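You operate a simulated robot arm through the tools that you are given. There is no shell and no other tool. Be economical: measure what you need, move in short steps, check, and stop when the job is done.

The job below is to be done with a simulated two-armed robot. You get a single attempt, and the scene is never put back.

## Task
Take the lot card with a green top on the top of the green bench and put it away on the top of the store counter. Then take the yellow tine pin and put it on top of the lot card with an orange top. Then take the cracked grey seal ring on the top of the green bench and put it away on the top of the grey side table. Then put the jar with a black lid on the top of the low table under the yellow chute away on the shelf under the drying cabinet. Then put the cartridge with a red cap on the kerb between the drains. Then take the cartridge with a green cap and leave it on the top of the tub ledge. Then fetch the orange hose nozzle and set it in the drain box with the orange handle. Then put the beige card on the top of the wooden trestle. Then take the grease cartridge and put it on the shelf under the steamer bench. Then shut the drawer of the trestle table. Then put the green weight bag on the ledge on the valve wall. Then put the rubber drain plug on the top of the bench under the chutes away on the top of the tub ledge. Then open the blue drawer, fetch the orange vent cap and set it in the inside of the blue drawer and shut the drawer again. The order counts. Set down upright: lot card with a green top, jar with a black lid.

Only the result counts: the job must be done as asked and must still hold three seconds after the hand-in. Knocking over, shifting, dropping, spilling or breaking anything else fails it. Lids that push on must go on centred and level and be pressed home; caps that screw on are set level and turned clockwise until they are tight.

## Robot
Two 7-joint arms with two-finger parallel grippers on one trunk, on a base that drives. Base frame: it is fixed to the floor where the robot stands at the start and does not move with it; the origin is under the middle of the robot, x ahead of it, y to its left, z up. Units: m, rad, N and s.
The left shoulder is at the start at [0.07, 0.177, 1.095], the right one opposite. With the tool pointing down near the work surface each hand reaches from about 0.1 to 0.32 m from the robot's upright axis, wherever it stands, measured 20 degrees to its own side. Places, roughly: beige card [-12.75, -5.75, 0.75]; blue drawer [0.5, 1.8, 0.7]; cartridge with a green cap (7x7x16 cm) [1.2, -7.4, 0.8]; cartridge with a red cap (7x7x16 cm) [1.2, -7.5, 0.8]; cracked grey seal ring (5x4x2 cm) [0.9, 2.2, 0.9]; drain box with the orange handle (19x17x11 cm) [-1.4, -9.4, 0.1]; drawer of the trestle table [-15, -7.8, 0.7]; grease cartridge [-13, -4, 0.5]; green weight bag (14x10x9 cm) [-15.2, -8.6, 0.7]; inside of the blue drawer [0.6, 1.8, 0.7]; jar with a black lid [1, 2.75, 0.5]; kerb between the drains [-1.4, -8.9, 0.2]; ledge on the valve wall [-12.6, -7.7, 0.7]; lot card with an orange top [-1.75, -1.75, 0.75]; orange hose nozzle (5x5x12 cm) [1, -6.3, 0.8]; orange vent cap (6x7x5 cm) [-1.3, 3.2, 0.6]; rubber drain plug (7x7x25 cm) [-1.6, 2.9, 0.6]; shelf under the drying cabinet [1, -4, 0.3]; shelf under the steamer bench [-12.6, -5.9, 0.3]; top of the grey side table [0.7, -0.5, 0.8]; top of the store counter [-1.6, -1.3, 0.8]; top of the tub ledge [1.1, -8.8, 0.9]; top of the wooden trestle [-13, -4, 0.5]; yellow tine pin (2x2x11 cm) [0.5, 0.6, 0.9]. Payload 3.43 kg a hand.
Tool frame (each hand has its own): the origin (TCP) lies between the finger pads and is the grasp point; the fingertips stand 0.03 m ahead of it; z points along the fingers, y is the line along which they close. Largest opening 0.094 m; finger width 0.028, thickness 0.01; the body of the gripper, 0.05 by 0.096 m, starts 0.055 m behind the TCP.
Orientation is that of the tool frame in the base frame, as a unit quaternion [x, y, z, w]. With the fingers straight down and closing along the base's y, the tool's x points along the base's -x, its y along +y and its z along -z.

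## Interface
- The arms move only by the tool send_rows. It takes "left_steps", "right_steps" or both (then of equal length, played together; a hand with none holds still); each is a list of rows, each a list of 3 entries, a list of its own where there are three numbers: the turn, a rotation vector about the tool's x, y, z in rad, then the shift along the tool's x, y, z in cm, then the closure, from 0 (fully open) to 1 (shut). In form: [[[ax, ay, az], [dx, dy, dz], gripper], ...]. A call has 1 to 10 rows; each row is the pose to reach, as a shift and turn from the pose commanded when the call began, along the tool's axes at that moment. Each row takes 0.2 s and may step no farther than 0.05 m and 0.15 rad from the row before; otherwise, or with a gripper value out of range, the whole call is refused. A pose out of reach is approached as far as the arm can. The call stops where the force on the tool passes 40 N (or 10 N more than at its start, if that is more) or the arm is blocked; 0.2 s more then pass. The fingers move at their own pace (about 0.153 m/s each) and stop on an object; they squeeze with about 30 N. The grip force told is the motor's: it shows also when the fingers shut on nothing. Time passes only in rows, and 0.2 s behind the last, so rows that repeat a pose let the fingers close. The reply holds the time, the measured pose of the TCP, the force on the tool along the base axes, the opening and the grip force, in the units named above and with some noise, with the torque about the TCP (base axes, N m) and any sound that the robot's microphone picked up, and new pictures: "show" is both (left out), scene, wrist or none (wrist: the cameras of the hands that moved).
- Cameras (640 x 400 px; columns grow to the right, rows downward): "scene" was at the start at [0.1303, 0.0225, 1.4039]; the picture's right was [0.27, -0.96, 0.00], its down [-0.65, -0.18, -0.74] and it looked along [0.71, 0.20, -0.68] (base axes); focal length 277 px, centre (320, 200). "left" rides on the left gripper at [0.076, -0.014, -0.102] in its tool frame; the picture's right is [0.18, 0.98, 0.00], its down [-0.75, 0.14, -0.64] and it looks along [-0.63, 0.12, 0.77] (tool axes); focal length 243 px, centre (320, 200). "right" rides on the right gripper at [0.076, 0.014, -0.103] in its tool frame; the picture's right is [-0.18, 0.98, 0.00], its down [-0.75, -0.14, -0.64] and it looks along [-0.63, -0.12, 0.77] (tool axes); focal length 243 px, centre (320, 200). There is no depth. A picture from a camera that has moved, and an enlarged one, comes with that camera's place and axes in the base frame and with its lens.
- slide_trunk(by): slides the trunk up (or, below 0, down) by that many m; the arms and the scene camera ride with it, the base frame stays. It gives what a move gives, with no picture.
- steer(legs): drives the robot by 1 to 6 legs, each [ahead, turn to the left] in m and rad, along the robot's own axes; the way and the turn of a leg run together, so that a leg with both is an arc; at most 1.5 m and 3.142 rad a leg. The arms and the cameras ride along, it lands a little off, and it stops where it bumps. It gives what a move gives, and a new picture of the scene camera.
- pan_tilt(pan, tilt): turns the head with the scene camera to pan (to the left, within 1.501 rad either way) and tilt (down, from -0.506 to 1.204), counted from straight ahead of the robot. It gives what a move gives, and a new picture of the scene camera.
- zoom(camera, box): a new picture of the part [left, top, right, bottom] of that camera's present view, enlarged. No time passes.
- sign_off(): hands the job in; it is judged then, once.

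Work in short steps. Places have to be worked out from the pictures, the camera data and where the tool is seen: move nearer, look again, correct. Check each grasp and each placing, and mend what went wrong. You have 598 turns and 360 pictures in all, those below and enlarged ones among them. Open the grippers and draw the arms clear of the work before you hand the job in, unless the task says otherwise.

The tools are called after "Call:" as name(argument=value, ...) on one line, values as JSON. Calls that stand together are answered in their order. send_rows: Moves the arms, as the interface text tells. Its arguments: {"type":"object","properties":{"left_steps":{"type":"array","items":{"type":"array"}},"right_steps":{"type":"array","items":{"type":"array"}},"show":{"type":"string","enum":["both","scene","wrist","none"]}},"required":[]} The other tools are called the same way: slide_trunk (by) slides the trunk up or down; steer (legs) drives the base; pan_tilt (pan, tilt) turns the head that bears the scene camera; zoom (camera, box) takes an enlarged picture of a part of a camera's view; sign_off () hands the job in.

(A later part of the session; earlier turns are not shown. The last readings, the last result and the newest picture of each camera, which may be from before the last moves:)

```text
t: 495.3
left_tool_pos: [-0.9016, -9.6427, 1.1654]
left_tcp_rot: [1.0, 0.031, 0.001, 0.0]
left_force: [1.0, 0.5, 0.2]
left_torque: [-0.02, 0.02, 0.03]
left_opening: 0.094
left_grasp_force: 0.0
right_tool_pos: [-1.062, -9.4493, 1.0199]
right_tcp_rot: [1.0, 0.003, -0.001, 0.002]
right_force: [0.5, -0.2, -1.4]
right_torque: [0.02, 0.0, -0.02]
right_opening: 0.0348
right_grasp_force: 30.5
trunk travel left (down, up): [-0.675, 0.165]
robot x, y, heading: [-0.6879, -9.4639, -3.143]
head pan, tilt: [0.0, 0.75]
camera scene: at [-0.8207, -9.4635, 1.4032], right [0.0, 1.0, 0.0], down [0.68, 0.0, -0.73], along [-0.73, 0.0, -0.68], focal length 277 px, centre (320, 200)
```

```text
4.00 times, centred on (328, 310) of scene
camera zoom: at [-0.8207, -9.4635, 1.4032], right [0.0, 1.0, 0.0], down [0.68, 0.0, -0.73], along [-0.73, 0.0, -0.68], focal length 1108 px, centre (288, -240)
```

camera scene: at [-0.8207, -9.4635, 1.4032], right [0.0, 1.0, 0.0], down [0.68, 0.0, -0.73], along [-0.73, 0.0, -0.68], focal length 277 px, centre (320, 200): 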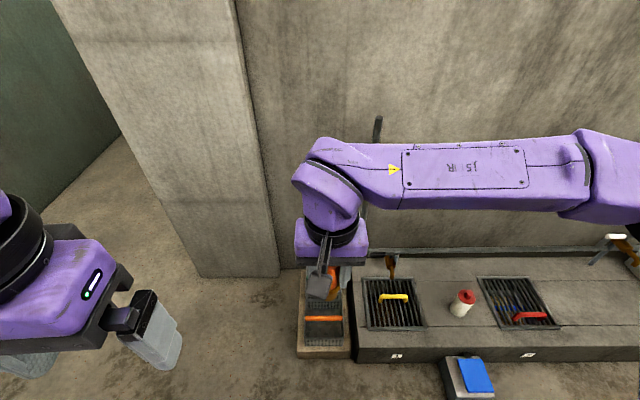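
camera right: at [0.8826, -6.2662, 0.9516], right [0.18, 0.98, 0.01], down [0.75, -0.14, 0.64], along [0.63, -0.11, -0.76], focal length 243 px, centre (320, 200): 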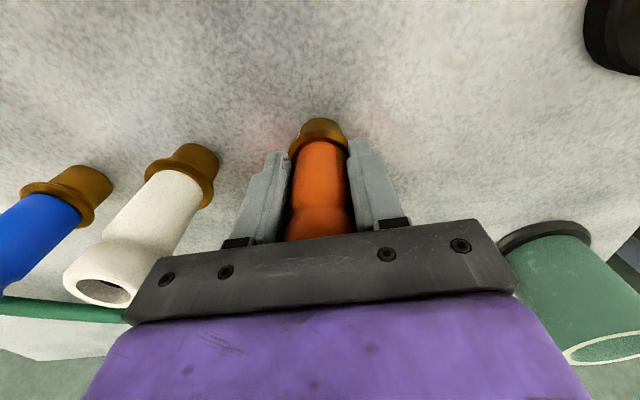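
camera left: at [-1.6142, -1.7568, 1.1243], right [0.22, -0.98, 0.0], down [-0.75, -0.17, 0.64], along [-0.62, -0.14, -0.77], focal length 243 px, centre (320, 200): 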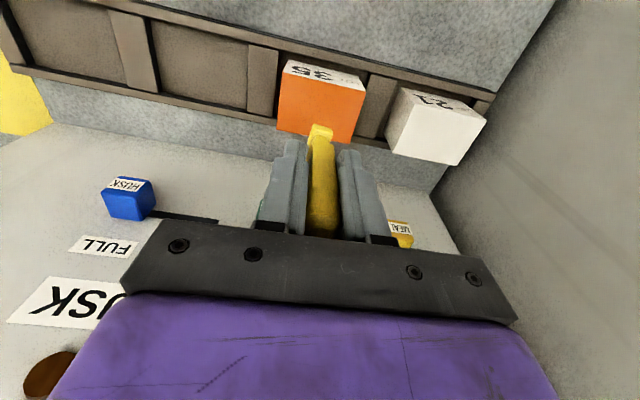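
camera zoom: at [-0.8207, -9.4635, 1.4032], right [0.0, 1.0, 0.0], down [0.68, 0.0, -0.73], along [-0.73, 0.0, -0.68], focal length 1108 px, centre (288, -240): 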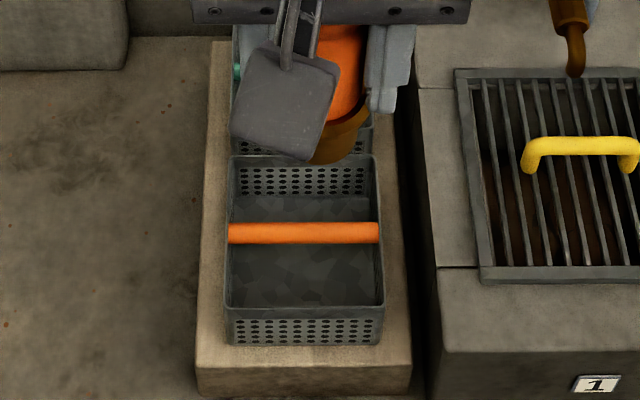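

Basket: rim z≈0.155, front half between x≈-1.30 and the orange bar at -1.375, centre y≈-9.444. I roll 0.15 closer and lower the trunk.

Call:
steer(legs=[[0.13, 0]])

Call:
slide_trunk(by=-0.4)

Call:
slide_trunk(by=-0.2)

Call:
send_rows(right_steps=[[[0, 0, 0], [-4, 0, 0], 1], [[0, 0, 0], [-8, 0, 0], 1], [[0, 0, 0], [-12, 0.2, 0], 1], [[0, 0, 0], [-13.5, 0.2, 0], 1], [[0, 0, 0], [-13.5, 0.2, 0], 1]], show="both")

```text
t: 496.6
left_tool_pos: [-1.0328, -9.6436, 1.1666]
left_tcp_rot: [1.0, 0.03, -0.001, 0.0]
left_force: [-0.2, -0.1, -0.1]
left_torque: [0.01, 0.02, 0.01]
left_opening: 0.094
left_grasp_force: 0.0
right_tool_pos: [-1.1917, -9.4483, 1.0193]
right_tcp_rot: [1.0, 0.002, -0.002, 0.003]
right_force: [-0.7, 0.5, -2.1]
right_torque: [-0.02, -0.03, 0.01]
right_opening: 0.0348
right_grasp_force: 30.4
trunk travel left (down, up): [-0.675, 0.165]
robot x, y, heading: [-0.818, -9.4582, 3.141]
head pan, tilt: [0.0, 0.75]
camera scene: at [-0.9512, -9.463, 1.4033], right [0.0, 1.0, 0.0], down [0.68, 0.0, -0.73], along [-0.73, 0.0, -0.68], focal length 277 px, centre (320, 200)
```

scene: 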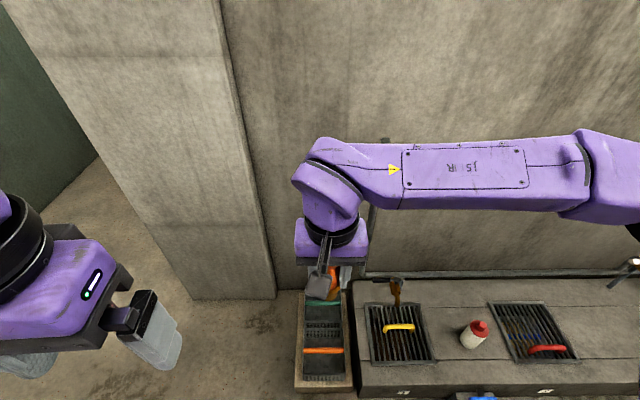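

```text
t: 500.4
left_tool_pos: [-1.0338, -9.6423, 0.7655]
left_tcp_rot: [1.0, 0.03, 0.0, 0.001]
left_force: [0.9, 0.2, -0.9]
left_torque: [-0.01, 0.01, 0.03]
left_opening: 0.0941
left_grasp_force: 0.0
right_tool_pos: [-1.1938, -9.4477, 0.6199]
right_tcp_rot: [1.0, 0.002, -0.002, 0.002]
right_force: [0.2, -0.3, -1.0]
right_torque: [0.0, -0.01, 0.03]
right_opening: 0.0347
right_grasp_force: 30.4
trunk travel left (down, up): [-0.275, 0.565]
robot x, y, heading: [-0.8136, -9.4591, 3.142]
head pan, tilt: [0.0, 0.75]
```

```text
t: 502.6
left_tool_pos: [-1.0337, -9.6439, 0.565]
left_tcp_rot: [1.0, 0.029, 0.0, 0.0]
left_force: [0.2, -0.3, -0.3]
left_torque: [0.0, -0.01, -0.03]
left_opening: 0.0939
left_grasp_force: 0.0
right_tool_pos: [-1.1922, -9.4472, 0.4191]
right_tcp_rot: [1.0, 0.002, -0.001, 0.003]
right_force: [-0.4, 0.1, -1.9]
right_torque: [0.0, -0.01, -0.03]
right_opening: 0.0348
right_grasp_force: 29.7
trunk travel left (down, up): [-0.075, 0.765]
robot x, y, heading: [-0.8171, -9.4636, 3.135]
head pan, tilt: [0.0, 0.75]
```

```text
t: 503.8
left_tool_pos: [-1.0341, -9.6433, 0.5657]
left_tcp_rot: [1.0, 0.03, 0.0, 0.0]
left_force: [0.2, 0.0, 0.5]
left_torque: [0.05, -0.03, -0.01]
left_opening: 0.0942
left_grasp_force: 0.1
right_tool_pos: [-1.3266, -9.4511, 0.4198]
right_tcp_rot: [1.0, 0.001, -0.001, 0.003]
right_force: [-0.6, -0.1, -1.8]
right_torque: [0.02, 0.0, 0.0]
right_opening: 0.0346
right_grasp_force: 30.1
trunk travel left (down, up): [-0.075, 0.765]
robot x, y, heading: [-0.8172, -9.4636, 3.137]
head pan, tilt: [0.0, 0.75]
camera scene: at [-0.952, -9.463, 0.8032], right [0.0, 1.0, 0.0], down [0.68, 0.0, -0.73], along [-0.73, 0.0, -0.68], focal length 277 px, centre (320, 200)
camera right: at [-1.2506, -9.4656, 0.5203], right [-0.18, -0.98, 0.01], down [-0.75, 0.14, 0.64], along [-0.63, 0.11, -0.77], focal length 243 px, centre (320, 200)
```

scene: 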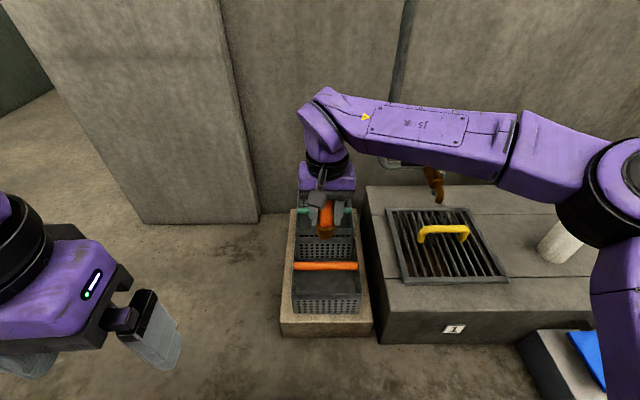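
right: 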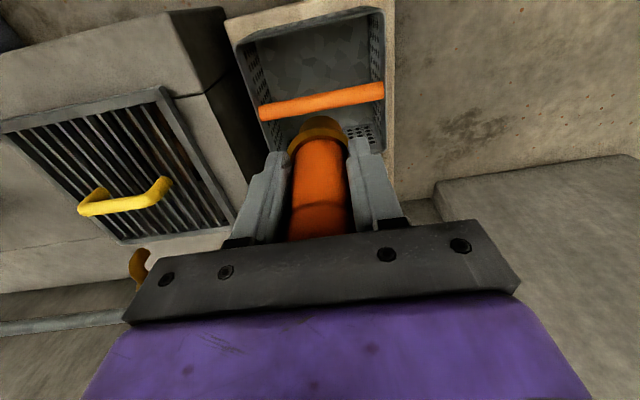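

Nozzle is roughly over the front half. I shift 8 mm toward me and lower 14 cm, watching the elbow relative to the red cartridge.

Call:
send_rows(right_steps=[[[0, 0, 0], [0.8, 0, 2], 1], [[0, 0, 0], [0.8, 0, 5], 1], [[0, 0, 0], [0.8, 0, 8], 1], [[0, 0, 0], [0.8, 0, 11], 1], [[0, 0, 0], [0.8, 0, 14], 1], [[0, 0, 0], [0.8, 0, 14], 1]], show="both")

```text
t: 505.1
left_tool_pos: [-1.0353, -9.6433, 0.5672]
left_tcp_rot: [1.0, 0.03, 0.0, 0.0]
left_force: [-0.4, -0.7, -0.4]
left_torque: [0.01, -0.03, 0.0]
left_opening: 0.0937
left_grasp_force: 0.0
right_tool_pos: [-1.3193, -9.4513, 0.2806]
right_tcp_rot: [1.0, 0.001, -0.001, 0.002]
right_force: [0.6, -0.6, -1.7]
right_torque: [-0.04, -0.03, 0.03]
right_opening: 0.0344
right_grasp_force: 30.1
trunk travel left (down, up): [-0.075, 0.765]
robot x, y, heading: [-0.8182, -9.461, 3.138]
head pan, tilt: [0.0, 0.75]
camera scene: at [-0.9521, -9.463, 0.8032], right [0.0, 1.0, 0.0], down [0.68, 0.0, -0.73], along [-0.73, 0.0, -0.68], focal length 277 px, centre (320, 200)
camera right: at [-1.2426, -9.4661, 0.3816], right [-0.18, -0.98, 0.01], down [-0.75, 0.14, 0.64], along [-0.63, 0.11, -0.77], focal length 243 px, centre (320, 200)
```

scene: 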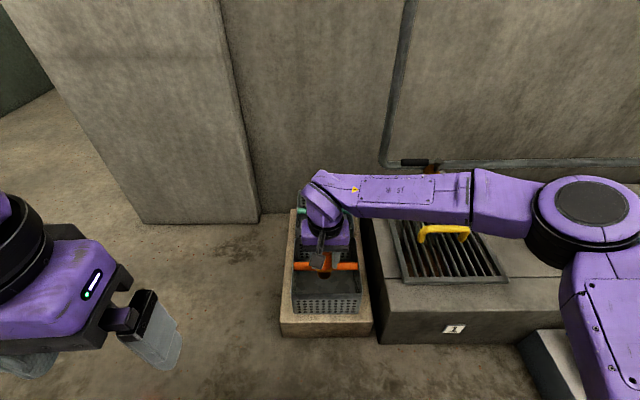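
right: 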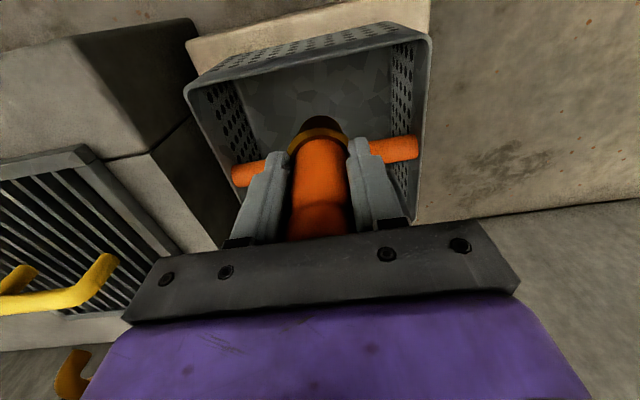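

Aligned between front rim (-1.272) and bar (-1.37). Lower into the basket.

Call:
send_rows(right_steps=[[[0, 0, 0], [0, 0, 3], 1], [[0, 0, 0], [0, 0, 6], 1], [[0, 0, 0], [0, 0, 8.5], 1], [[0, 0, 0], [0, 0, 10.5], 1], [[0, 0, 0], [0, 0, 11.5], 1], [[0, 0, 0], [0, 0, 12.3], 1], [[0, 0, 0], [0, 0, 13.1], 1], [[0, 0, 0], [0, 0, 13.9], 1], [[0, 0, 0], [0, 0, 14.7], 1], [[0, 0, 0], [0, 0, 15.5], 1]], show="wrist")

```text
t: 505.8
left_tool_pos: [-1.0325, -9.6438, 0.5675]
left_tcp_rot: [1.0, 0.029, -0.002, 0.001]
left_force: [-0.1, -0.2, -0.2]
left_torque: [0.0, 0.03, -0.01]
left_opening: 0.094
left_grasp_force: 0.1
right_tool_pos: [-1.322, -9.4524, 0.2365]
right_tcp_rot: [1.0, -0.002, -0.006, 0.006]
right_force: [9.2, 4.1, 26.4]
right_torque: [0.17, 0.41, -0.16]
right_opening: 0.0333
right_grasp_force: 29.7
trunk travel left (down, up): [-0.075, 0.765]
robot x, y, heading: [-0.8187, -9.4653, 3.132]
head pan, tilt: [0.0, 0.75]
stopped in row 3 (right hand): the force on the tool passed its limit (the readings are from after the stop); the commanded pose is now the measured one
camera right: at [-1.2438, -9.4671, 0.3367], right [-0.19, -0.98, 0.02], down [-0.75, 0.15, 0.65], along [-0.64, 0.11, -0.76], focal length 243 px, centre (320, 200)
```

right: 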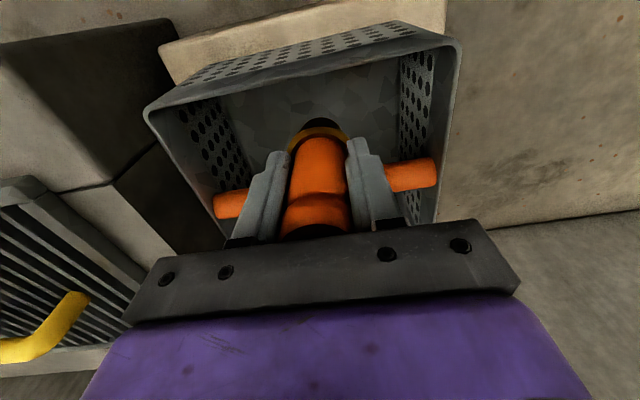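

It met something at rim height on the bar side. I raise 4 cm and inspect how the nozzle hangs.

Call:
send_rows(right_steps=[[[0, 0, 0], [0.5, 0, -2], 1], [[0, 0, 0], [1, 0, -5], 1], [[0, 0, 0], [1, 0, -8], 1]], show="wrist")

Call:
zoom(camera="scene", box=[270, 180, 390, 340])

```text
t: 506.6
left_tool_pos: [-1.0339, -9.6429, 0.5664]
left_tcp_rot: [1.0, 0.031, -0.001, 0.0]
left_force: [-0.6, 0.1, 0.1]
left_torque: [0.04, 0.01, -0.03]
left_opening: 0.0941
left_grasp_force: 0.0
right_tool_pos: [-1.3093, -9.453, 0.3096]
right_tcp_rot: [1.0, -0.001, -0.002, 0.006]
right_force: [1.4, 0.5, -2.0]
right_torque: [-0.01, 0.0, -0.02]
right_opening: 0.0335
right_grasp_force: 30.3
trunk travel left (down, up): [-0.075, 0.765]
robot x, y, heading: [-0.8188, -9.4618, 3.139]
head pan, tilt: [0.0, 0.75]
camera right: at [-1.2327, -9.4674, 0.4112], right [-0.18, -0.98, 0.01], down [-0.75, 0.15, 0.64], along [-0.64, 0.11, -0.76], focal length 243 px, centre (320, 200)
```

right: 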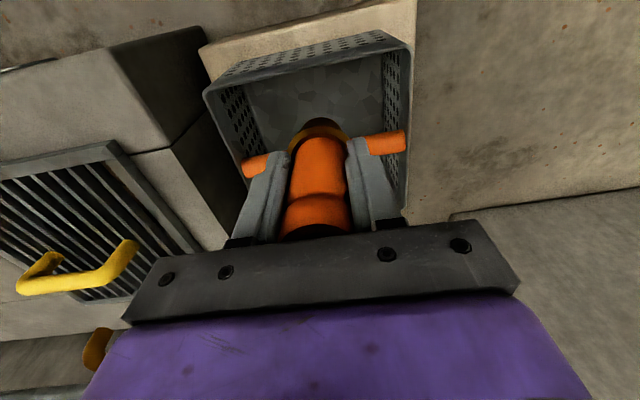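

```text
2.50 times, centred on (330, 260) of scene
camera zoom: at [-0.9522, -9.4629, 0.8031], right [0.0, 1.0, 0.0], down [0.68, 0.0, -0.73], along [-0.73, 0.0, -0.68], focal length 693 px, centre (295, 50)
```

zoom: 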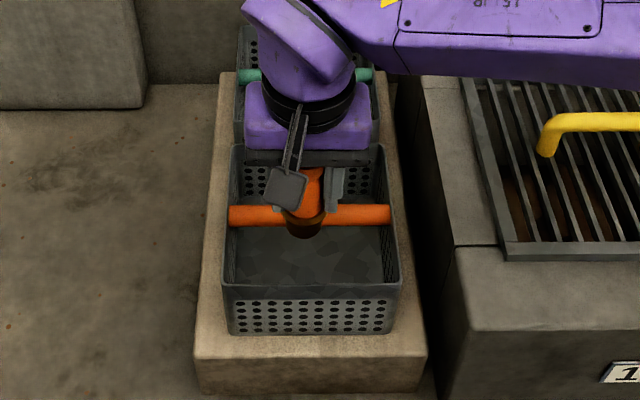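

The bar's front edge must be near -1.35; the gap centre is ≈-1.312 and the nozzle hangs straight. I lower again at x≈-1.311.

Call:
send_rows(right_steps=[[[0, 0, 0], [-0.2, 0, 3], 1], [[0, 0, 0], [-0.2, 0, 6], 1], [[0, 0, 0], [-0.2, 0, 8], 1], [[0, 0, 0], [-0.2, 0, 10], 1], [[0, 0, 0], [-0.2, 0, 12], 1], [[0, 0, 0], [-0.2, 0, 14], 1], [[0, 0, 0], [-0.2, 0, 15], 1], [[0, 0, 0], [-0.2, 0, 16], 1], [[0, 0, 0], [-0.2, 0, 17], 1], [[0, 0, 0], [-0.2, 0, 18], 1]], show="wrist")

```text
t: 508.1
left_tool_pos: [-1.0335, -9.6426, 0.5679]
left_tcp_rot: [1.0, 0.029, -0.001, 0.0]
left_force: [-0.2, -0.4, 0.2]
left_torque: [-0.01, 0.0, 0.01]
left_opening: 0.0941
left_grasp_force: 0.1
right_tool_pos: [-1.3157, -9.4541, 0.1752]
right_tcp_rot: [1.0, -0.005, -0.006, 0.007]
right_force: [4.5, 5.0, 22.1]
right_torque: [0.38, -0.61, -0.01]
right_opening: 0.0335
right_grasp_force: 30.1
trunk travel left (down, up): [-0.075, 0.765]
robot x, y, heading: [-0.8179, -9.4622, 3.139]
head pan, tilt: [0.0, 0.75]
stopped in row 7 (right hand): the force on the tool passed its limit (the readings are from after the stop); the commanded pose is now the measured one
camera right: at [-1.2376, -9.4687, 0.2758], right [-0.19, -0.98, 0.02], down [-0.74, 0.16, 0.65], along [-0.64, 0.11, -0.76], focal length 243 px, centre (320, 200)
```

right: 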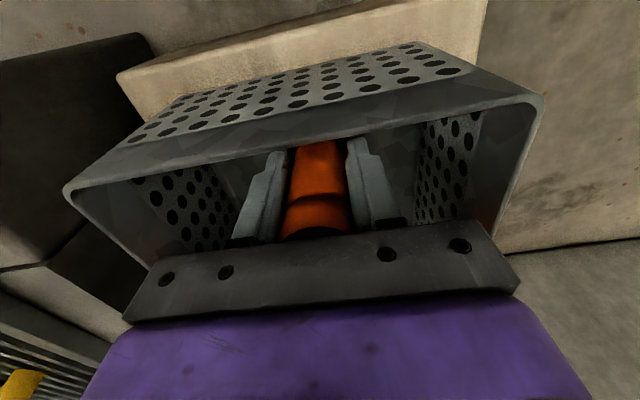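

The nozzle is inside the basket but touching toward the front. I lift 1 cm, shift 5 mm toward the bar, and lower again.

Call:
send_rows(right_steps=[[[0, 0, 0], [0, 0, -1], 1], [[0, 0, 0], [-0.5, 0, -1], 1], [[0, 0, 0], [-0.6, 0, 0], 1], [[0, 0, 0], [-0.6, 0, 1], 1], [[0, 0, 0], [-0.6, 0, 2], 1], [[0, 0, 0], [-0.6, 0, 3], 1], [[0, 0, 0], [-0.6, 0, 4], 1], [[0, 0, 0], [-0.6, 0, 5], 1]], show="none")

Call:
zoom(camera="scene", box=[270, 180, 390, 340])

```text
t: 509.0
left_tool_pos: [-1.033, -9.6424, 0.5667]
left_tcp_rot: [1.0, 0.028, 0.0, 0.0]
left_force: [0.4, -0.7, -0.5]
left_torque: [0.01, 0.01, 0.02]
left_opening: 0.0942
left_grasp_force: 0.1
right_tool_pos: [-1.322, -9.4551, 0.1757]
right_tcp_rot: [1.0, -0.006, -0.007, 0.009]
right_force: [4.6, 4.1, 22.4]
right_torque: [0.45, -0.67, 0.01]
right_opening: 0.0338
right_grasp_force: 30.1
trunk travel left (down, up): [-0.075, 0.765]
robot x, y, heading: [-0.8163, -9.4614, 3.137]
head pan, tilt: [0.0, 0.75]
stopped in row 4 (right hand): the force on the tool passed its limit (the readings are from after the stop); the commanded pose is now the measured one
```

```text
2.50 times, centred on (330, 260) of scene
camera zoom: at [-0.9502, -9.4626, 0.8039], right [0.0, 1.0, 0.0], down [0.68, 0.0, -0.73], along [-0.73, 0.0, -0.68], focal length 693 px, centre (295, 50)
```

zoom: 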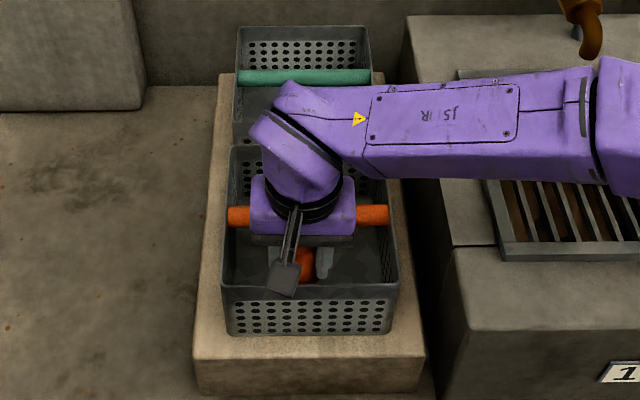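

Same height again, so that's the basket floor. Release and lift out.

Call:
send_rows(right_steps=[[[0, 0, 0], [0, 0, -0.2], 0.4], [[0, 0, 0], [0, 0, -0.2], 0.3], [[0, 0, 0], [0, 0, -0.2], 0.3], [[0, 0, 0], [0, 0, -4], 0.3], [[0, 0, 0], [0, 0, -8.5], 0.3], [[0, 0, 0], [0, 0, -13], 0.2], [[0, 0, 0], [0, 0, -17.5], 0], [[0, 0, 0], [3, 0, -21], 0], [[0, 0, 0], [7, 0, -23], 0]], show="wrist")

```text
t: 511.0
left_tool_pos: [-1.0342, -9.6425, 0.5663]
left_tcp_rot: [1.0, 0.029, 0.0, -0.001]
left_force: [1.5, -0.1, 0.6]
left_torque: [-0.03, 0.02, 0.01]
left_opening: 0.0941
left_grasp_force: 0.1
right_tool_pos: [-1.2479, -9.4524, 0.4001]
right_tcp_rot: [1.0, -0.006, -0.006, 0.008]
right_force: [0.6, -0.3, 0.1]
right_torque: [0.0, 0.0, 0.01]
right_opening: 0.094
right_grasp_force: 0.0
trunk travel left (down, up): [-0.075, 0.765]
robot x, y, heading: [-0.8196, -9.4625, 3.14]
head pan, tilt: [0.0, 0.75]
camera right: at [-1.1705, -9.4668, 0.5011], right [-0.19, -0.98, 0.02], down [-0.74, 0.16, 0.65], along [-0.64, 0.11, -0.76], focal length 243 px, centre (320, 200)
```

right: 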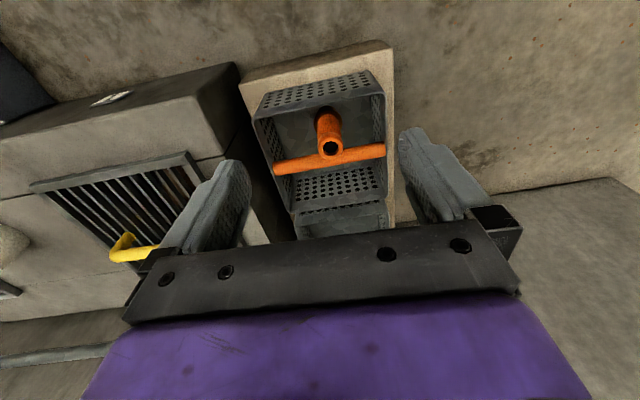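

Nozzle stands in the basket. Next area is far at x≈-13; I raise the trunk, back out and drive to y≈-5.5 to look for a passage westward.

Call:
slide_trunk(by=0.4)

Call:
slide_trunk(by=0.2)

Call:
send_rows(right_steps=[[[0, 0, 0], [4, -1, 0], 0], [[0, 0, 0], [8, -2, 0], 0], [[0, 0, 0], [12, -3, 0], 0]], left_steps=[[[0, 0, 0], [2, 0, 0], 0], [[0, 0, 0], [2, 0, 0], 0], [[0, 0, 0], [2, 0, 0], 0]], show="none")

Call:
pan_tilt(pan=0.0, tilt=0.25)

Call:
steer(legs=[[-0.6, 0], [0, -1.57], [1.5, 0], [1.5, 0], [0.9, 0], [0, 1.57]])

```text
t: 514.8
left_tool_pos: [-1.0351, -9.6428, 0.9654]
left_tcp_rot: [1.0, 0.028, -0.001, 0.001]
left_force: [-0.3, 0.0, -0.2]
left_torque: [-0.03, -0.01, 0.0]
left_opening: 0.0939
left_grasp_force: 0.0
right_tool_pos: [-1.2473, -9.4533, 0.8005]
right_tcp_rot: [1.0, -0.006, -0.006, 0.008]
right_force: [-0.2, 0.7, -0.7]
right_torque: [0.02, -0.01, 0.01]
right_opening: 0.0942
right_grasp_force: 0.1
trunk travel left (down, up): [-0.475, 0.365]
robot x, y, heading: [-0.8202, -9.4608, 3.139]
head pan, tilt: [0.0, 0.75]
```

```text
t: 517.0
left_tool_pos: [-1.0347, -9.6442, 1.166]
left_tcp_rot: [1.0, 0.029, 0.0, 0.0]
left_force: [0.3, 0.3, -0.5]
left_torque: [-0.04, 0.03, -0.03]
left_opening: 0.0942
left_grasp_force: 0.1
right_tool_pos: [-1.2485, -9.4524, 1.0004]
right_tcp_rot: [1.0, -0.006, -0.006, 0.008]
right_force: [-0.1, -0.5, -0.5]
right_torque: [-0.02, 0.05, 0.02]
right_opening: 0.0939
right_grasp_force: 0.0
trunk travel left (down, up): [-0.675, 0.165]
robot x, y, heading: [-0.812, -9.4614, 3.138]
head pan, tilt: [0.0, 0.75]
```

```text
t: 517.8
left_tool_pos: [-1.0132, -9.6417, 1.1657]
left_tcp_rot: [1.0, 0.029, 0.0, 0.001]
left_force: [-0.9, -0.2, 0.4]
left_torque: [-0.02, 0.01, -0.02]
left_opening: 0.0939
left_grasp_force: 0.1
right_tool_pos: [-1.1249, -9.4236, 0.9966]
right_tcp_rot: [1.0, -0.005, -0.007, 0.009]
right_force: [0.8, -0.3, -0.4]
right_torque: [0.05, -0.01, -0.02]
right_opening: 0.0941
right_grasp_force: 0.1
trunk travel left (down, up): [-0.675, 0.165]
robot x, y, heading: [-0.8133, -9.4614, 3.141]
head pan, tilt: [0.0, 0.75]
```

```text
t: 518.7
left_tool_pos: [-1.0133, -9.6411, 1.1658]
left_tcp_rot: [1.0, 0.029, 0.0, 0.0]
left_force: [0.1, 0.1, -0.2]
left_torque: [0.01, -0.01, 0.0]
left_opening: 0.0941
left_grasp_force: 0.1
right_tool_pos: [-1.1266, -9.4243, 0.9962]
right_tcp_rot: [1.0, -0.005, -0.006, 0.009]
right_force: [-1.2, 0.7, -0.5]
right_torque: [0.02, 0.02, 0.0]
right_opening: 0.0936
right_grasp_force: 0.0
trunk travel left (down, up): [-0.675, 0.165]
robot x, y, heading: [-0.8229, -9.4625, 3.136]
head pan, tilt: [0.0, 0.25]
camera scene: at [-0.9625, -9.4626, 1.4482], right [0.0, 1.0, 0.0], down [0.25, 0.0, -0.97], along [-0.97, 0.0, -0.25], focal length 277 px, centre (320, 200)
```

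scene: 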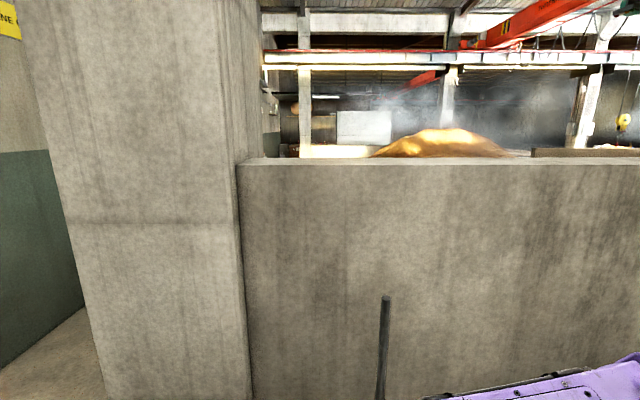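

```text
t: 548.3
left_tool_pos: [-0.2471, -5.72, 1.1653]
left_tcp_rot: [1.0, 0.01, 0.0, 0.001]
left_force: [-0.5, -0.4, 0.6]
left_torque: [0.0, 0.0, 0.02]
left_opening: 0.094
left_grasp_force: 0.1
right_tool_pos: [-0.3519, -5.4992, 0.9965]
right_tcp_rot: [1.0, -0.023, -0.007, 0.009]
right_force: [0.1, -0.6, 0.6]
right_torque: [-0.01, 0.0, 0.0]
right_opening: 0.0941
right_grasp_force: 0.0
trunk travel left (down, up): [-0.675, 0.165]
robot x, y, heading: [-0.0504, -5.5462, 3.101]
head pan, tilt: [0.0, 0.25]
camera scene: at [-0.1901, -5.5431, 1.4483], right [0.04, 1.0, 0.0], down [0.25, -0.01, -0.97], along [-0.97, 0.04, -0.25], focal length 277 px, centre (320, 200)
```

scene: 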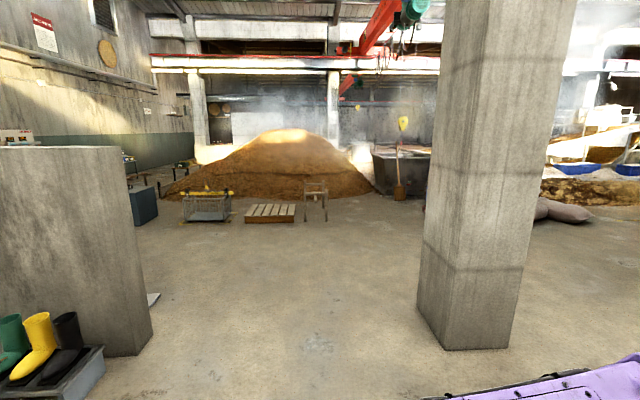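

There's an open way west between the partition and the pillar. I drive to x≈-3.4 and look again.

Call:
steer(legs=[[1.5, 0], [1.5, 0], [0.4, 0.02]])

Call:
pan_tilt(pan=-0.7, tilt=0.2)

```text
t: 565.0
left_tool_pos: [-3.6601, -5.5465, 1.1663]
left_tcp_rot: [1.0, 0.012, 0.0, 0.0]
left_force: [-0.3, -0.3, 0.1]
left_torque: [0.01, 0.01, 0.02]
left_opening: 0.0942
left_grasp_force: 0.1
right_tool_pos: [-3.7655, -5.3251, 0.997]
right_tcp_rot: [1.0, -0.021, -0.006, 0.009]
right_force: [-0.4, -0.4, -0.3]
right_torque: [-0.02, 0.0, 0.01]
right_opening: 0.0941
right_grasp_force: 0.0
trunk travel left (down, up): [-0.675, 0.165]
robot x, y, heading: [-3.4596, -5.3727, 3.11]
head pan, tilt: [0.0, 0.25]
camera scene: at [-3.6022, -5.369, 1.4483], right [0.04, 1.0, 0.0], down [0.25, -0.01, -0.97], along [-0.97, 0.04, -0.25], focal length 277 px, centre (320, 200)
```

scene: 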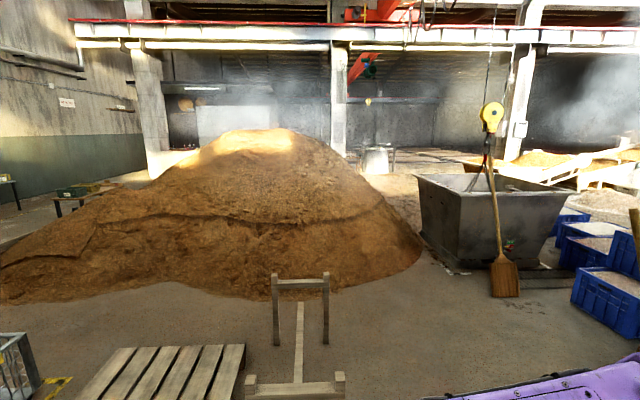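

```text
t: 566.0
left_tool_pos: [-3.6595, -5.547, 1.1654]
left_tcp_rot: [1.0, 0.012, 0.001, 0.0]
left_force: [0.2, 1.0, -0.5]
left_torque: [0.0, 0.01, 0.0]
left_opening: 0.0942
left_grasp_force: 0.0
right_tool_pos: [-3.7647, -5.3253, 0.9968]
right_tcp_rot: [1.0, -0.021, -0.007, 0.008]
right_force: [-0.1, 0.4, 0.2]
right_torque: [0.01, 0.01, 0.01]
right_opening: 0.0939
right_grasp_force: 0.1
trunk travel left (down, up): [-0.675, 0.165]
robot x, y, heading: [-3.4592, -5.3734, 3.106]
head pan, tilt: [-0.7, 0.201]
camera scene: at [-3.5782, -5.3099, 1.4529], right [0.67, 0.74, 0.0], down [0.15, -0.13, -0.98], along [-0.73, 0.66, -0.2], focal length 277 px, centre (320, 200)
```

scene: 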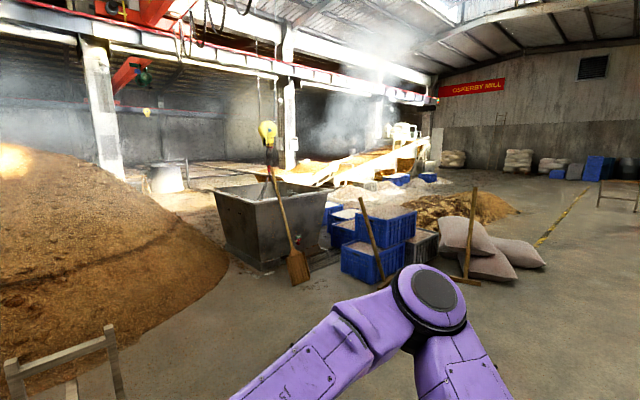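

The direct way is blocked by a grain pile and a container. I turn north to look for a way around.

Call:
pan_tilt(pan=0.0, tilt=0.15)

Call:
steer(legs=[[0, -1.2]])

```text
t: 567.1
left_tool_pos: [-3.6605, -5.5461, 1.165]
left_tcp_rot: [1.0, 0.013, 0.0, 0.0]
left_force: [0.3, 0.4, -0.6]
left_torque: [0.0, -0.03, -0.01]
left_opening: 0.094
left_grasp_force: 0.0
right_tool_pos: [-3.7644, -5.326, 0.9971]
right_tcp_rot: [1.0, -0.022, -0.006, 0.009]
right_force: [-0.5, 0.4, -0.2]
right_torque: [0.01, -0.01, 0.0]
right_opening: 0.094
right_grasp_force: 0.0
trunk travel left (down, up): [-0.675, 0.165]
robot x, y, heading: [-3.4579, -5.374, 3.107]
head pan, tilt: [0.0, 0.15]
camera scene: at [-3.6018, -5.3689, 1.4576], right [0.04, 1.0, 0.0], down [0.15, -0.01, -0.99], along [-0.99, 0.04, -0.15], focal length 277 px, centre (320, 200)
```

scene: 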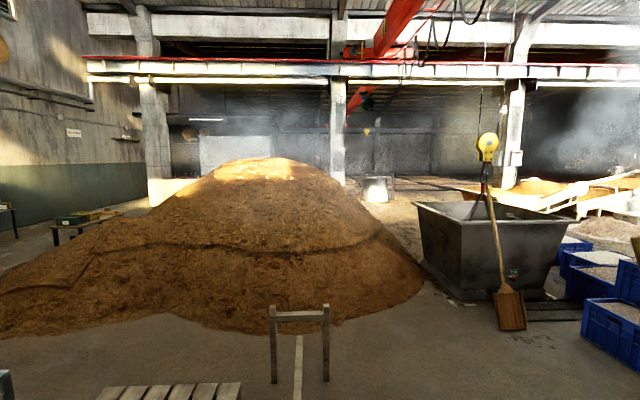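

```text
t: 570.5
left_tool_pos: [-3.6951, -5.2534, 1.1643]
left_tcp_rot: [0.837, -0.547, 0.0, 0.0]
left_force: [0.4, -0.5, -0.1]
left_torque: [0.03, 0.01, -0.01]
left_opening: 0.0938
left_grasp_force: 0.0
right_tool_pos: [-3.5295, -5.0727, 0.9964]
right_tcp_rot: [0.818, -0.575, -0.009, 0.005]
right_force: [0.2, 0.6, -0.4]
right_torque: [0.0, 0.01, -0.04]
right_opening: 0.094
right_grasp_force: 0.0
trunk travel left (down, up): [-0.675, 0.165]
robot x, y, heading: [-3.4604, -5.3728, 1.922]
head pan, tilt: [0.0, 0.15]
camera scene: at [-3.5082, -5.2402, 1.4576], right [0.94, 0.34, 0.0], down [0.05, -0.14, -0.99], along [-0.34, 0.93, -0.15], focal length 277 px, centre (320, 200)
```

scene: 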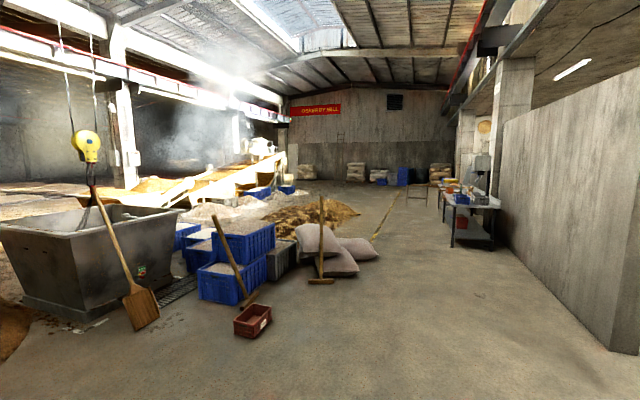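

I look southwest to check the gap between the pile and the south wall.

Call:
steer(legs=[[0, 1.85]])

```text
t: 575.3
left_tool_pos: [-3.5146, -5.6335, 1.1651]
left_tcp_rot: [0.943, 0.333, 0.001, 0.0]
left_force: [0.6, 0.2, -0.1]
left_torque: [0.02, -0.03, 0.01]
left_opening: 0.094
left_grasp_force: 0.0
right_tool_pos: [-3.7313, -5.5222, 0.9978]
right_tcp_rot: [0.953, 0.302, -0.003, 0.01]
right_force: [-0.3, 0.1, 0.4]
right_torque: [-0.01, 0.02, 0.0]
right_opening: 0.0938
right_grasp_force: 0.1
trunk travel left (down, up): [-0.675, 0.165]
robot x, y, heading: [-3.4566, -5.3687, -2.526]
head pan, tilt: [0.0, 0.15]
camera scene: at [-3.5755, -5.4569, 1.4576], right [-0.58, 0.82, 0.0], down [0.12, 0.09, -0.99], along [-0.81, -0.57, -0.15], focal length 277 px, centre (320, 200)
```

scene: 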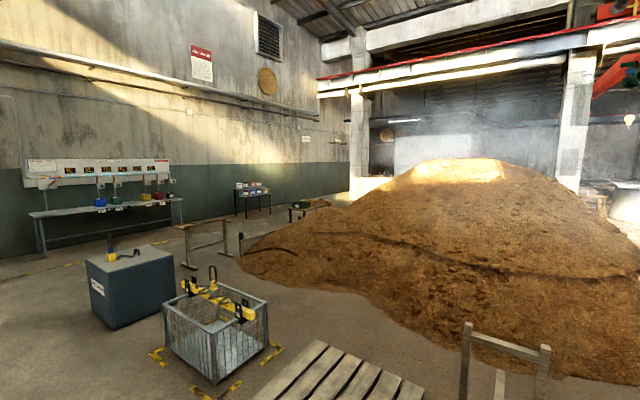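

There's a ~2 m gap along the south wall (between the hurdle at y≈-8.9 and the wall bench at y≈-11.2). I drive down to y≈-10 and face west.

Call:
steer(legs=[[0, 0.955], [1.5, 0], [1.5, 0], [1.5, 0], [0.15, 0], [0, -1.57]])

```text
t: 603.9
left_tool_pos: [-3.7687, -10.1432, 1.166]
left_tcp_rot: [1.0, 0.0, 0.0, -0.001]
left_force: [-0.5, 0.1, -0.1]
left_torque: [0.01, -0.01, 0.02]
left_opening: 0.094
left_grasp_force: 0.0
right_tool_pos: [-3.8691, -9.9215, 0.9973]
right_tcp_rot: [0.999, -0.033, -0.006, 0.008]
right_force: [1.0, 0.2, 0.3]
right_torque: [0.0, -0.01, 0.02]
right_opening: 0.0938
right_grasp_force: 0.0
trunk travel left (down, up): [-0.675, 0.165]
robot x, y, heading: [-3.5663, -9.9753, 3.083]
head pan, tilt: [0.0, 0.15]
camera scene: at [-3.7067, -9.9688, 1.4576], right [0.06, 1.0, 0.0], down [0.15, -0.01, -0.99], along [-0.99, 0.06, -0.15], focal length 277 px, centre (320, 200)
```

scene: 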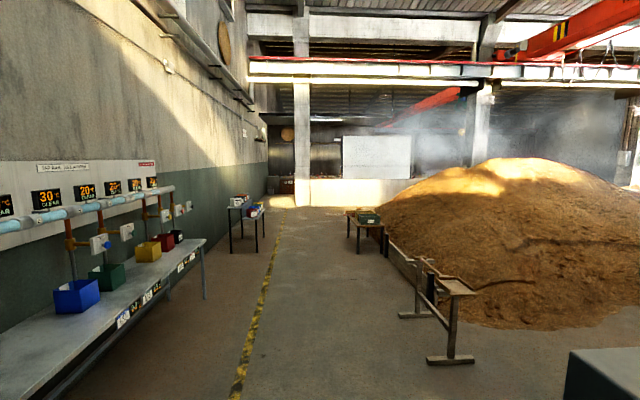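

Clear aisle with a 1.4 m gap between the two tables at x≈-8. Driving through at y≈-10.

Call:
steer(legs=[[0, 0.06], [1.5, 0], [1.5, 0], [1.5, 0], [1.5, 0], [0.8, 0]])

```text
t: 637.0
left_tool_pos: [-10.6093, -10.3575, 1.1653]
left_tcp_rot: [0.999, 0.046, -0.001, 0.0]
left_force: [-0.1, -0.2, -0.2]
left_torque: [-0.01, -0.01, -0.02]
left_opening: 0.0938
left_grasp_force: 0.0
right_tool_pos: [-10.7285, -10.1445, 0.997]
right_tcp_rot: [1.0, 0.013, -0.006, 0.009]
right_force: [0.5, -0.1, -0.1]
right_torque: [0.0, -0.03, -0.04]
right_opening: 0.0939
right_grasp_force: 0.1
trunk travel left (down, up): [-0.675, 0.165]
robot x, y, heading: [-10.4197, -10.1715, -3.108]
head pan, tilt: [0.0, 0.15]
camera scene: at [-10.5632, -10.1773, 1.4576], right [-0.03, 1.0, 0.0], down [0.15, 0.0, -0.99], along [-0.99, -0.03, -0.15], focal length 277 px, centre (320, 200)
```

scene: 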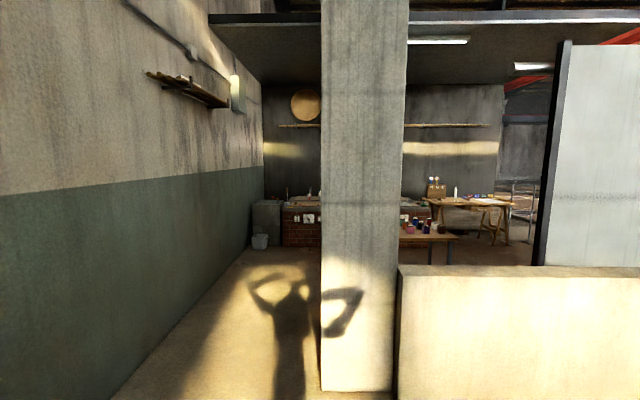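

Passage continues left of the column (y≈-11.5…-10.25). I go through at y≈-10.88.

Call:
steer(legs=[[0, 0.66], [1.12, 0], [0, -0.69]])

```text
t: 646.2
left_tool_pos: [-11.4666, -11.0568, 1.1651]
left_tcp_rot: [1.0, 0.03, 0.0, 0.0]
left_force: [-0.5, 0.4, 0.2]
left_torque: [0.0, 0.01, -0.02]
left_opening: 0.0941
left_grasp_force: 0.0
right_tool_pos: [-11.5787, -10.8391, 0.9965]
right_tcp_rot: [1.0, -0.003, -0.006, 0.008]
right_force: [-0.1, 0.0, -0.1]
right_torque: [0.0, 0.0, 0.01]
right_opening: 0.094
right_grasp_force: 0.2
trunk travel left (down, up): [-0.675, 0.165]
robot x, y, heading: [-11.2746, -10.8759, -3.14]
head pan, tilt: [0.0, 0.15]
camera scene: at [-11.4153, -10.8767, 1.4576], right [0.0, 1.0, 0.0], down [0.15, 0.0, -0.99], along [-0.99, 0.0, -0.15], focal length 277 px, centre (320, 200)
```

scene: 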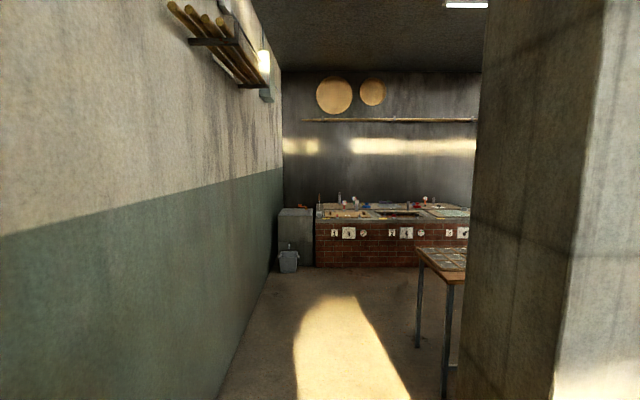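

Through the gap and on to x≈-14, then face north.

Call:
steer(legs=[[1.5, 0], [1.25, 0], [0, -1.57]])

```text
t: 663.4
left_tool_pos: [-14.2139, -10.6389, 1.1654]
left_tcp_rot: [0.727, -0.687, -0.001, 0.0]
left_force: [0.5, -0.5, 0.2]
left_torque: [-0.01, -0.01, -0.03]
left_opening: 0.0941
left_grasp_force: 0.1
right_tool_pos: [-13.9935, -10.5278, 0.9969]
right_tcp_rot: [-0.704, 0.71, 0.01, -0.001]
right_force: [0.6, 0.4, 0.1]
right_torque: [0.02, -0.02, -0.04]
right_opening: 0.0939
right_grasp_force: 0.2
trunk travel left (down, up): [-0.675, 0.165]
robot x, y, heading: [-14.0348, -10.8338, 1.564]
head pan, tilt: [0.0, 0.15]
camera scene: at [-14.0336, -10.6922, 1.4576], right [1.0, -0.01, 0.0], down [0.0, -0.15, -0.99], along [0.01, 0.99, -0.15], focal length 277 px, centre (320, 200)
```

scene: 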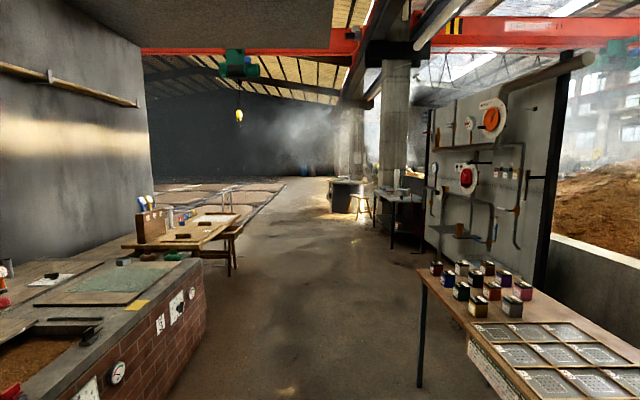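

The second work area is ahead: trestle table left, valve wall and steamer bench right. I drive up to y≈-5.8 and face the steamer bench.

Call:
steer(legs=[[1.5, 0], [1.5, 0], [1.5, 0], [0.5, 0], [0, -1.57]])

Call:
pan_tilt(pan=0.0, tilt=0.5)

```text
t: 691.1
left_tool_pos: [-13.8402, -5.689, 1.1657]
left_tcp_rot: [-0.04, 0.999, 0.0, 0.0]
left_force: [0.1, -0.3, -1.0]
left_torque: [0.01, 0.01, -0.01]
left_opening: 0.0939
left_grasp_force: 0.0
right_tool_pos: [-13.7249, -5.904, 0.997]
right_tcp_rot: [-0.006, 1.0, 0.009, 0.005]
right_force: [0.9, 0.7, 0.3]
right_torque: [0.02, -0.01, -0.01]
right_opening: 0.0937
right_grasp_force: 0.1
trunk travel left (down, up): [-0.675, 0.165]
robot x, y, heading: [-14.0313, -5.8731, 0.018]
head pan, tilt: [0.0, 0.15]
camera scene: at [-13.8889, -5.87, 1.4576], right [0.02, -1.0, 0.0], down [-0.15, 0.0, -0.99], along [0.99, 0.02, -0.15], focal length 277 px, centre (320, 200)
```

scene: 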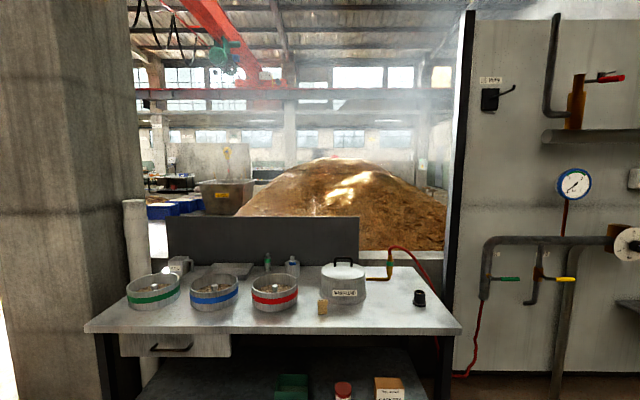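

```text
t: 691.9
left_tool_pos: [-13.8407, -5.6893, 1.1662]
left_tcp_rot: [-0.041, 0.999, 0.0, 0.0]
left_force: [-0.7, 0.6, -0.3]
left_torque: [0.01, 0.02, 0.0]
left_opening: 0.0943
left_grasp_force: 0.1
right_tool_pos: [-13.7249, -5.9045, 0.9954]
right_tcp_rot: [-0.007, 1.0, 0.009, 0.006]
right_force: [0.4, -0.5, -0.8]
right_torque: [0.02, -0.03, 0.0]
right_opening: 0.0941
right_grasp_force: 0.1
trunk travel left (down, up): [-0.675, 0.165]
robot x, y, heading: [-14.034, -5.8695, 0.022]
head pan, tilt: [0.0, 0.499]
camera scene: at [-13.8907, -5.8699, 1.4253], right [0.02, -1.0, 0.0], down [-0.48, -0.01, -0.88], along [0.88, 0.02, -0.48], focal length 277 px, centre (320, 200)
```

scene: 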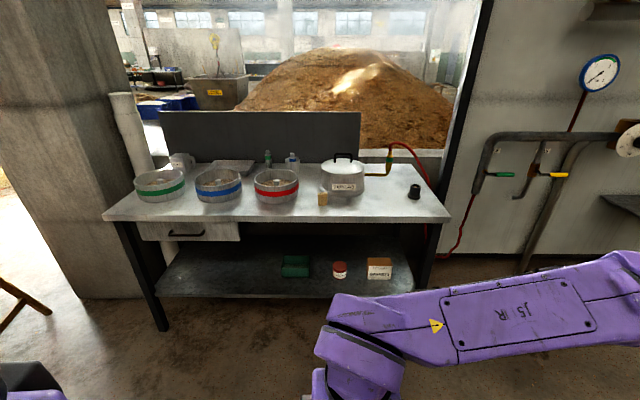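

Call:
zoom(camera="scene", box=[230, 140, 430, 290])

```text
2.67 times, centred on (330, 215) of scene
camera zoom: at [-13.8907, -5.8699, 1.4253], right [0.02, -1.0, 0.0], down [-0.48, -0.01, -0.88], along [0.88, 0.02, -0.48], focal length 739 px, centre (293, 160)
```

zoom: 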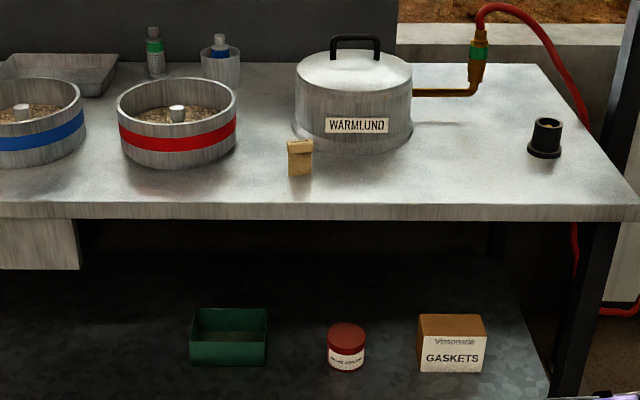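

The beige card stands on the steamer bench, about y=-5.856. I drive 0.72 closer and take a wrist view.

Call:
steer(legs=[[0.7, -0.02]])

Call:
zoom(camera="right", box=[0, 0, 640, 400])

```text
t: 695.7
left_tool_pos: [-13.1414, -5.6893, 1.1666]
left_tcp_rot: [-0.028, 1.0, 0.001, -0.001]
left_force: [0.3, 0.4, -0.6]
left_torque: [0.03, 0.0, -0.01]
left_opening: 0.0938
left_grasp_force: 0.1
right_tool_pos: [-13.03, -5.9067, 0.9957]
right_tcp_rot: [0.005, 1.0, 0.009, 0.006]
right_force: [0.0, 0.0, 0.1]
right_torque: [0.02, 0.0, 0.01]
right_opening: 0.094
right_grasp_force: 0.0
trunk travel left (down, up): [-0.675, 0.165]
robot x, y, heading: [-13.337, -5.866, -0.009]
head pan, tilt: [0.0, 0.499]
camera scene: at [-13.1961, -5.869, 1.4252], right [-0.01, -1.0, 0.0], down [-0.48, 0.0, -0.88], along [0.88, 0.0, -0.48], focal length 277 px, centre (320, 200)
```

scene: 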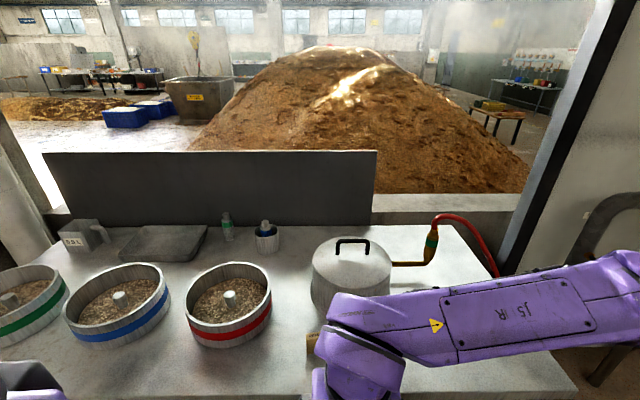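

```text
1.00 times, centred on (320, 200) of right
camera zoom: at [-13.1078, -5.8946, 1.0973], right [0.19, 0.98, 0.02], down [0.74, -0.16, 0.65], along [0.64, -0.11, -0.76], focal length 243 px, centre (320, 200)
```

zoom: 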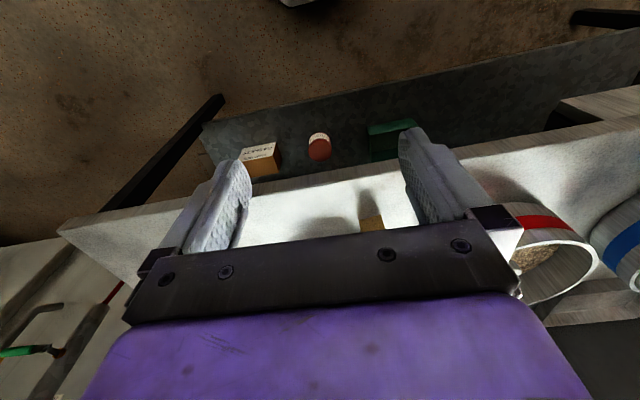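

Card ≈(-12.77, -5.857). I move the hand forward and sideways to see it better.

Call:
send_rows(right_steps=[[[0, 0, 0], [-3.5, 1.5, 0], 0], [[0, 0, 0], [-7, 3, 0], 0], [[0, 0, 0], [-11, 4.8, 0], 0], [[0, 0, 0], [-14, 4.8, 0], 0], [[0, 0, 0], [-14, 4.8, 0], 0]], show="wrist")

```text
t: 696.9
left_tool_pos: [-13.1413, -5.6898, 1.1644]
left_tcp_rot: [-0.029, 1.0, 0.0, 0.0]
left_force: [0.0, 0.0, 0.8]
left_torque: [-0.03, 0.01, 0.02]
left_opening: 0.0941
left_grasp_force: 0.1
right_tool_pos: [-12.8907, -5.8617, 0.9991]
right_tcp_rot: [0.005, 1.0, 0.009, 0.007]
right_force: [-0.1, 0.2, 0.3]
right_torque: [0.01, -0.02, 0.01]
right_opening: 0.0941
right_grasp_force: 0.0
trunk travel left (down, up): [-0.675, 0.165]
robot x, y, heading: [-13.3384, -5.8675, -0.004]
head pan, tilt: [0.0, 0.499]
camera right: at [-12.9679, -5.8483, 1.1001], right [0.19, 0.98, 0.02], down [0.74, -0.16, 0.65], along [0.64, -0.11, -0.76], focal length 243 px, centre (320, 200)
```

right: 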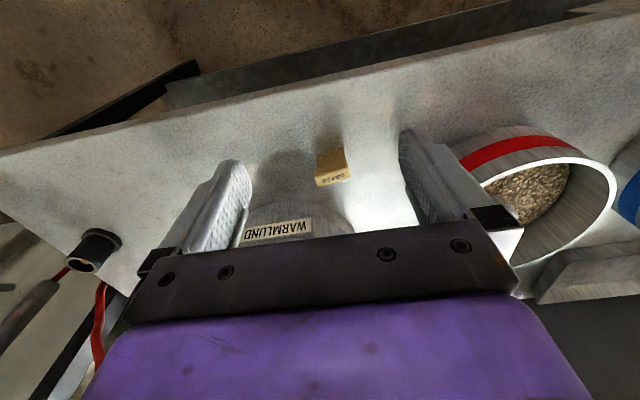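

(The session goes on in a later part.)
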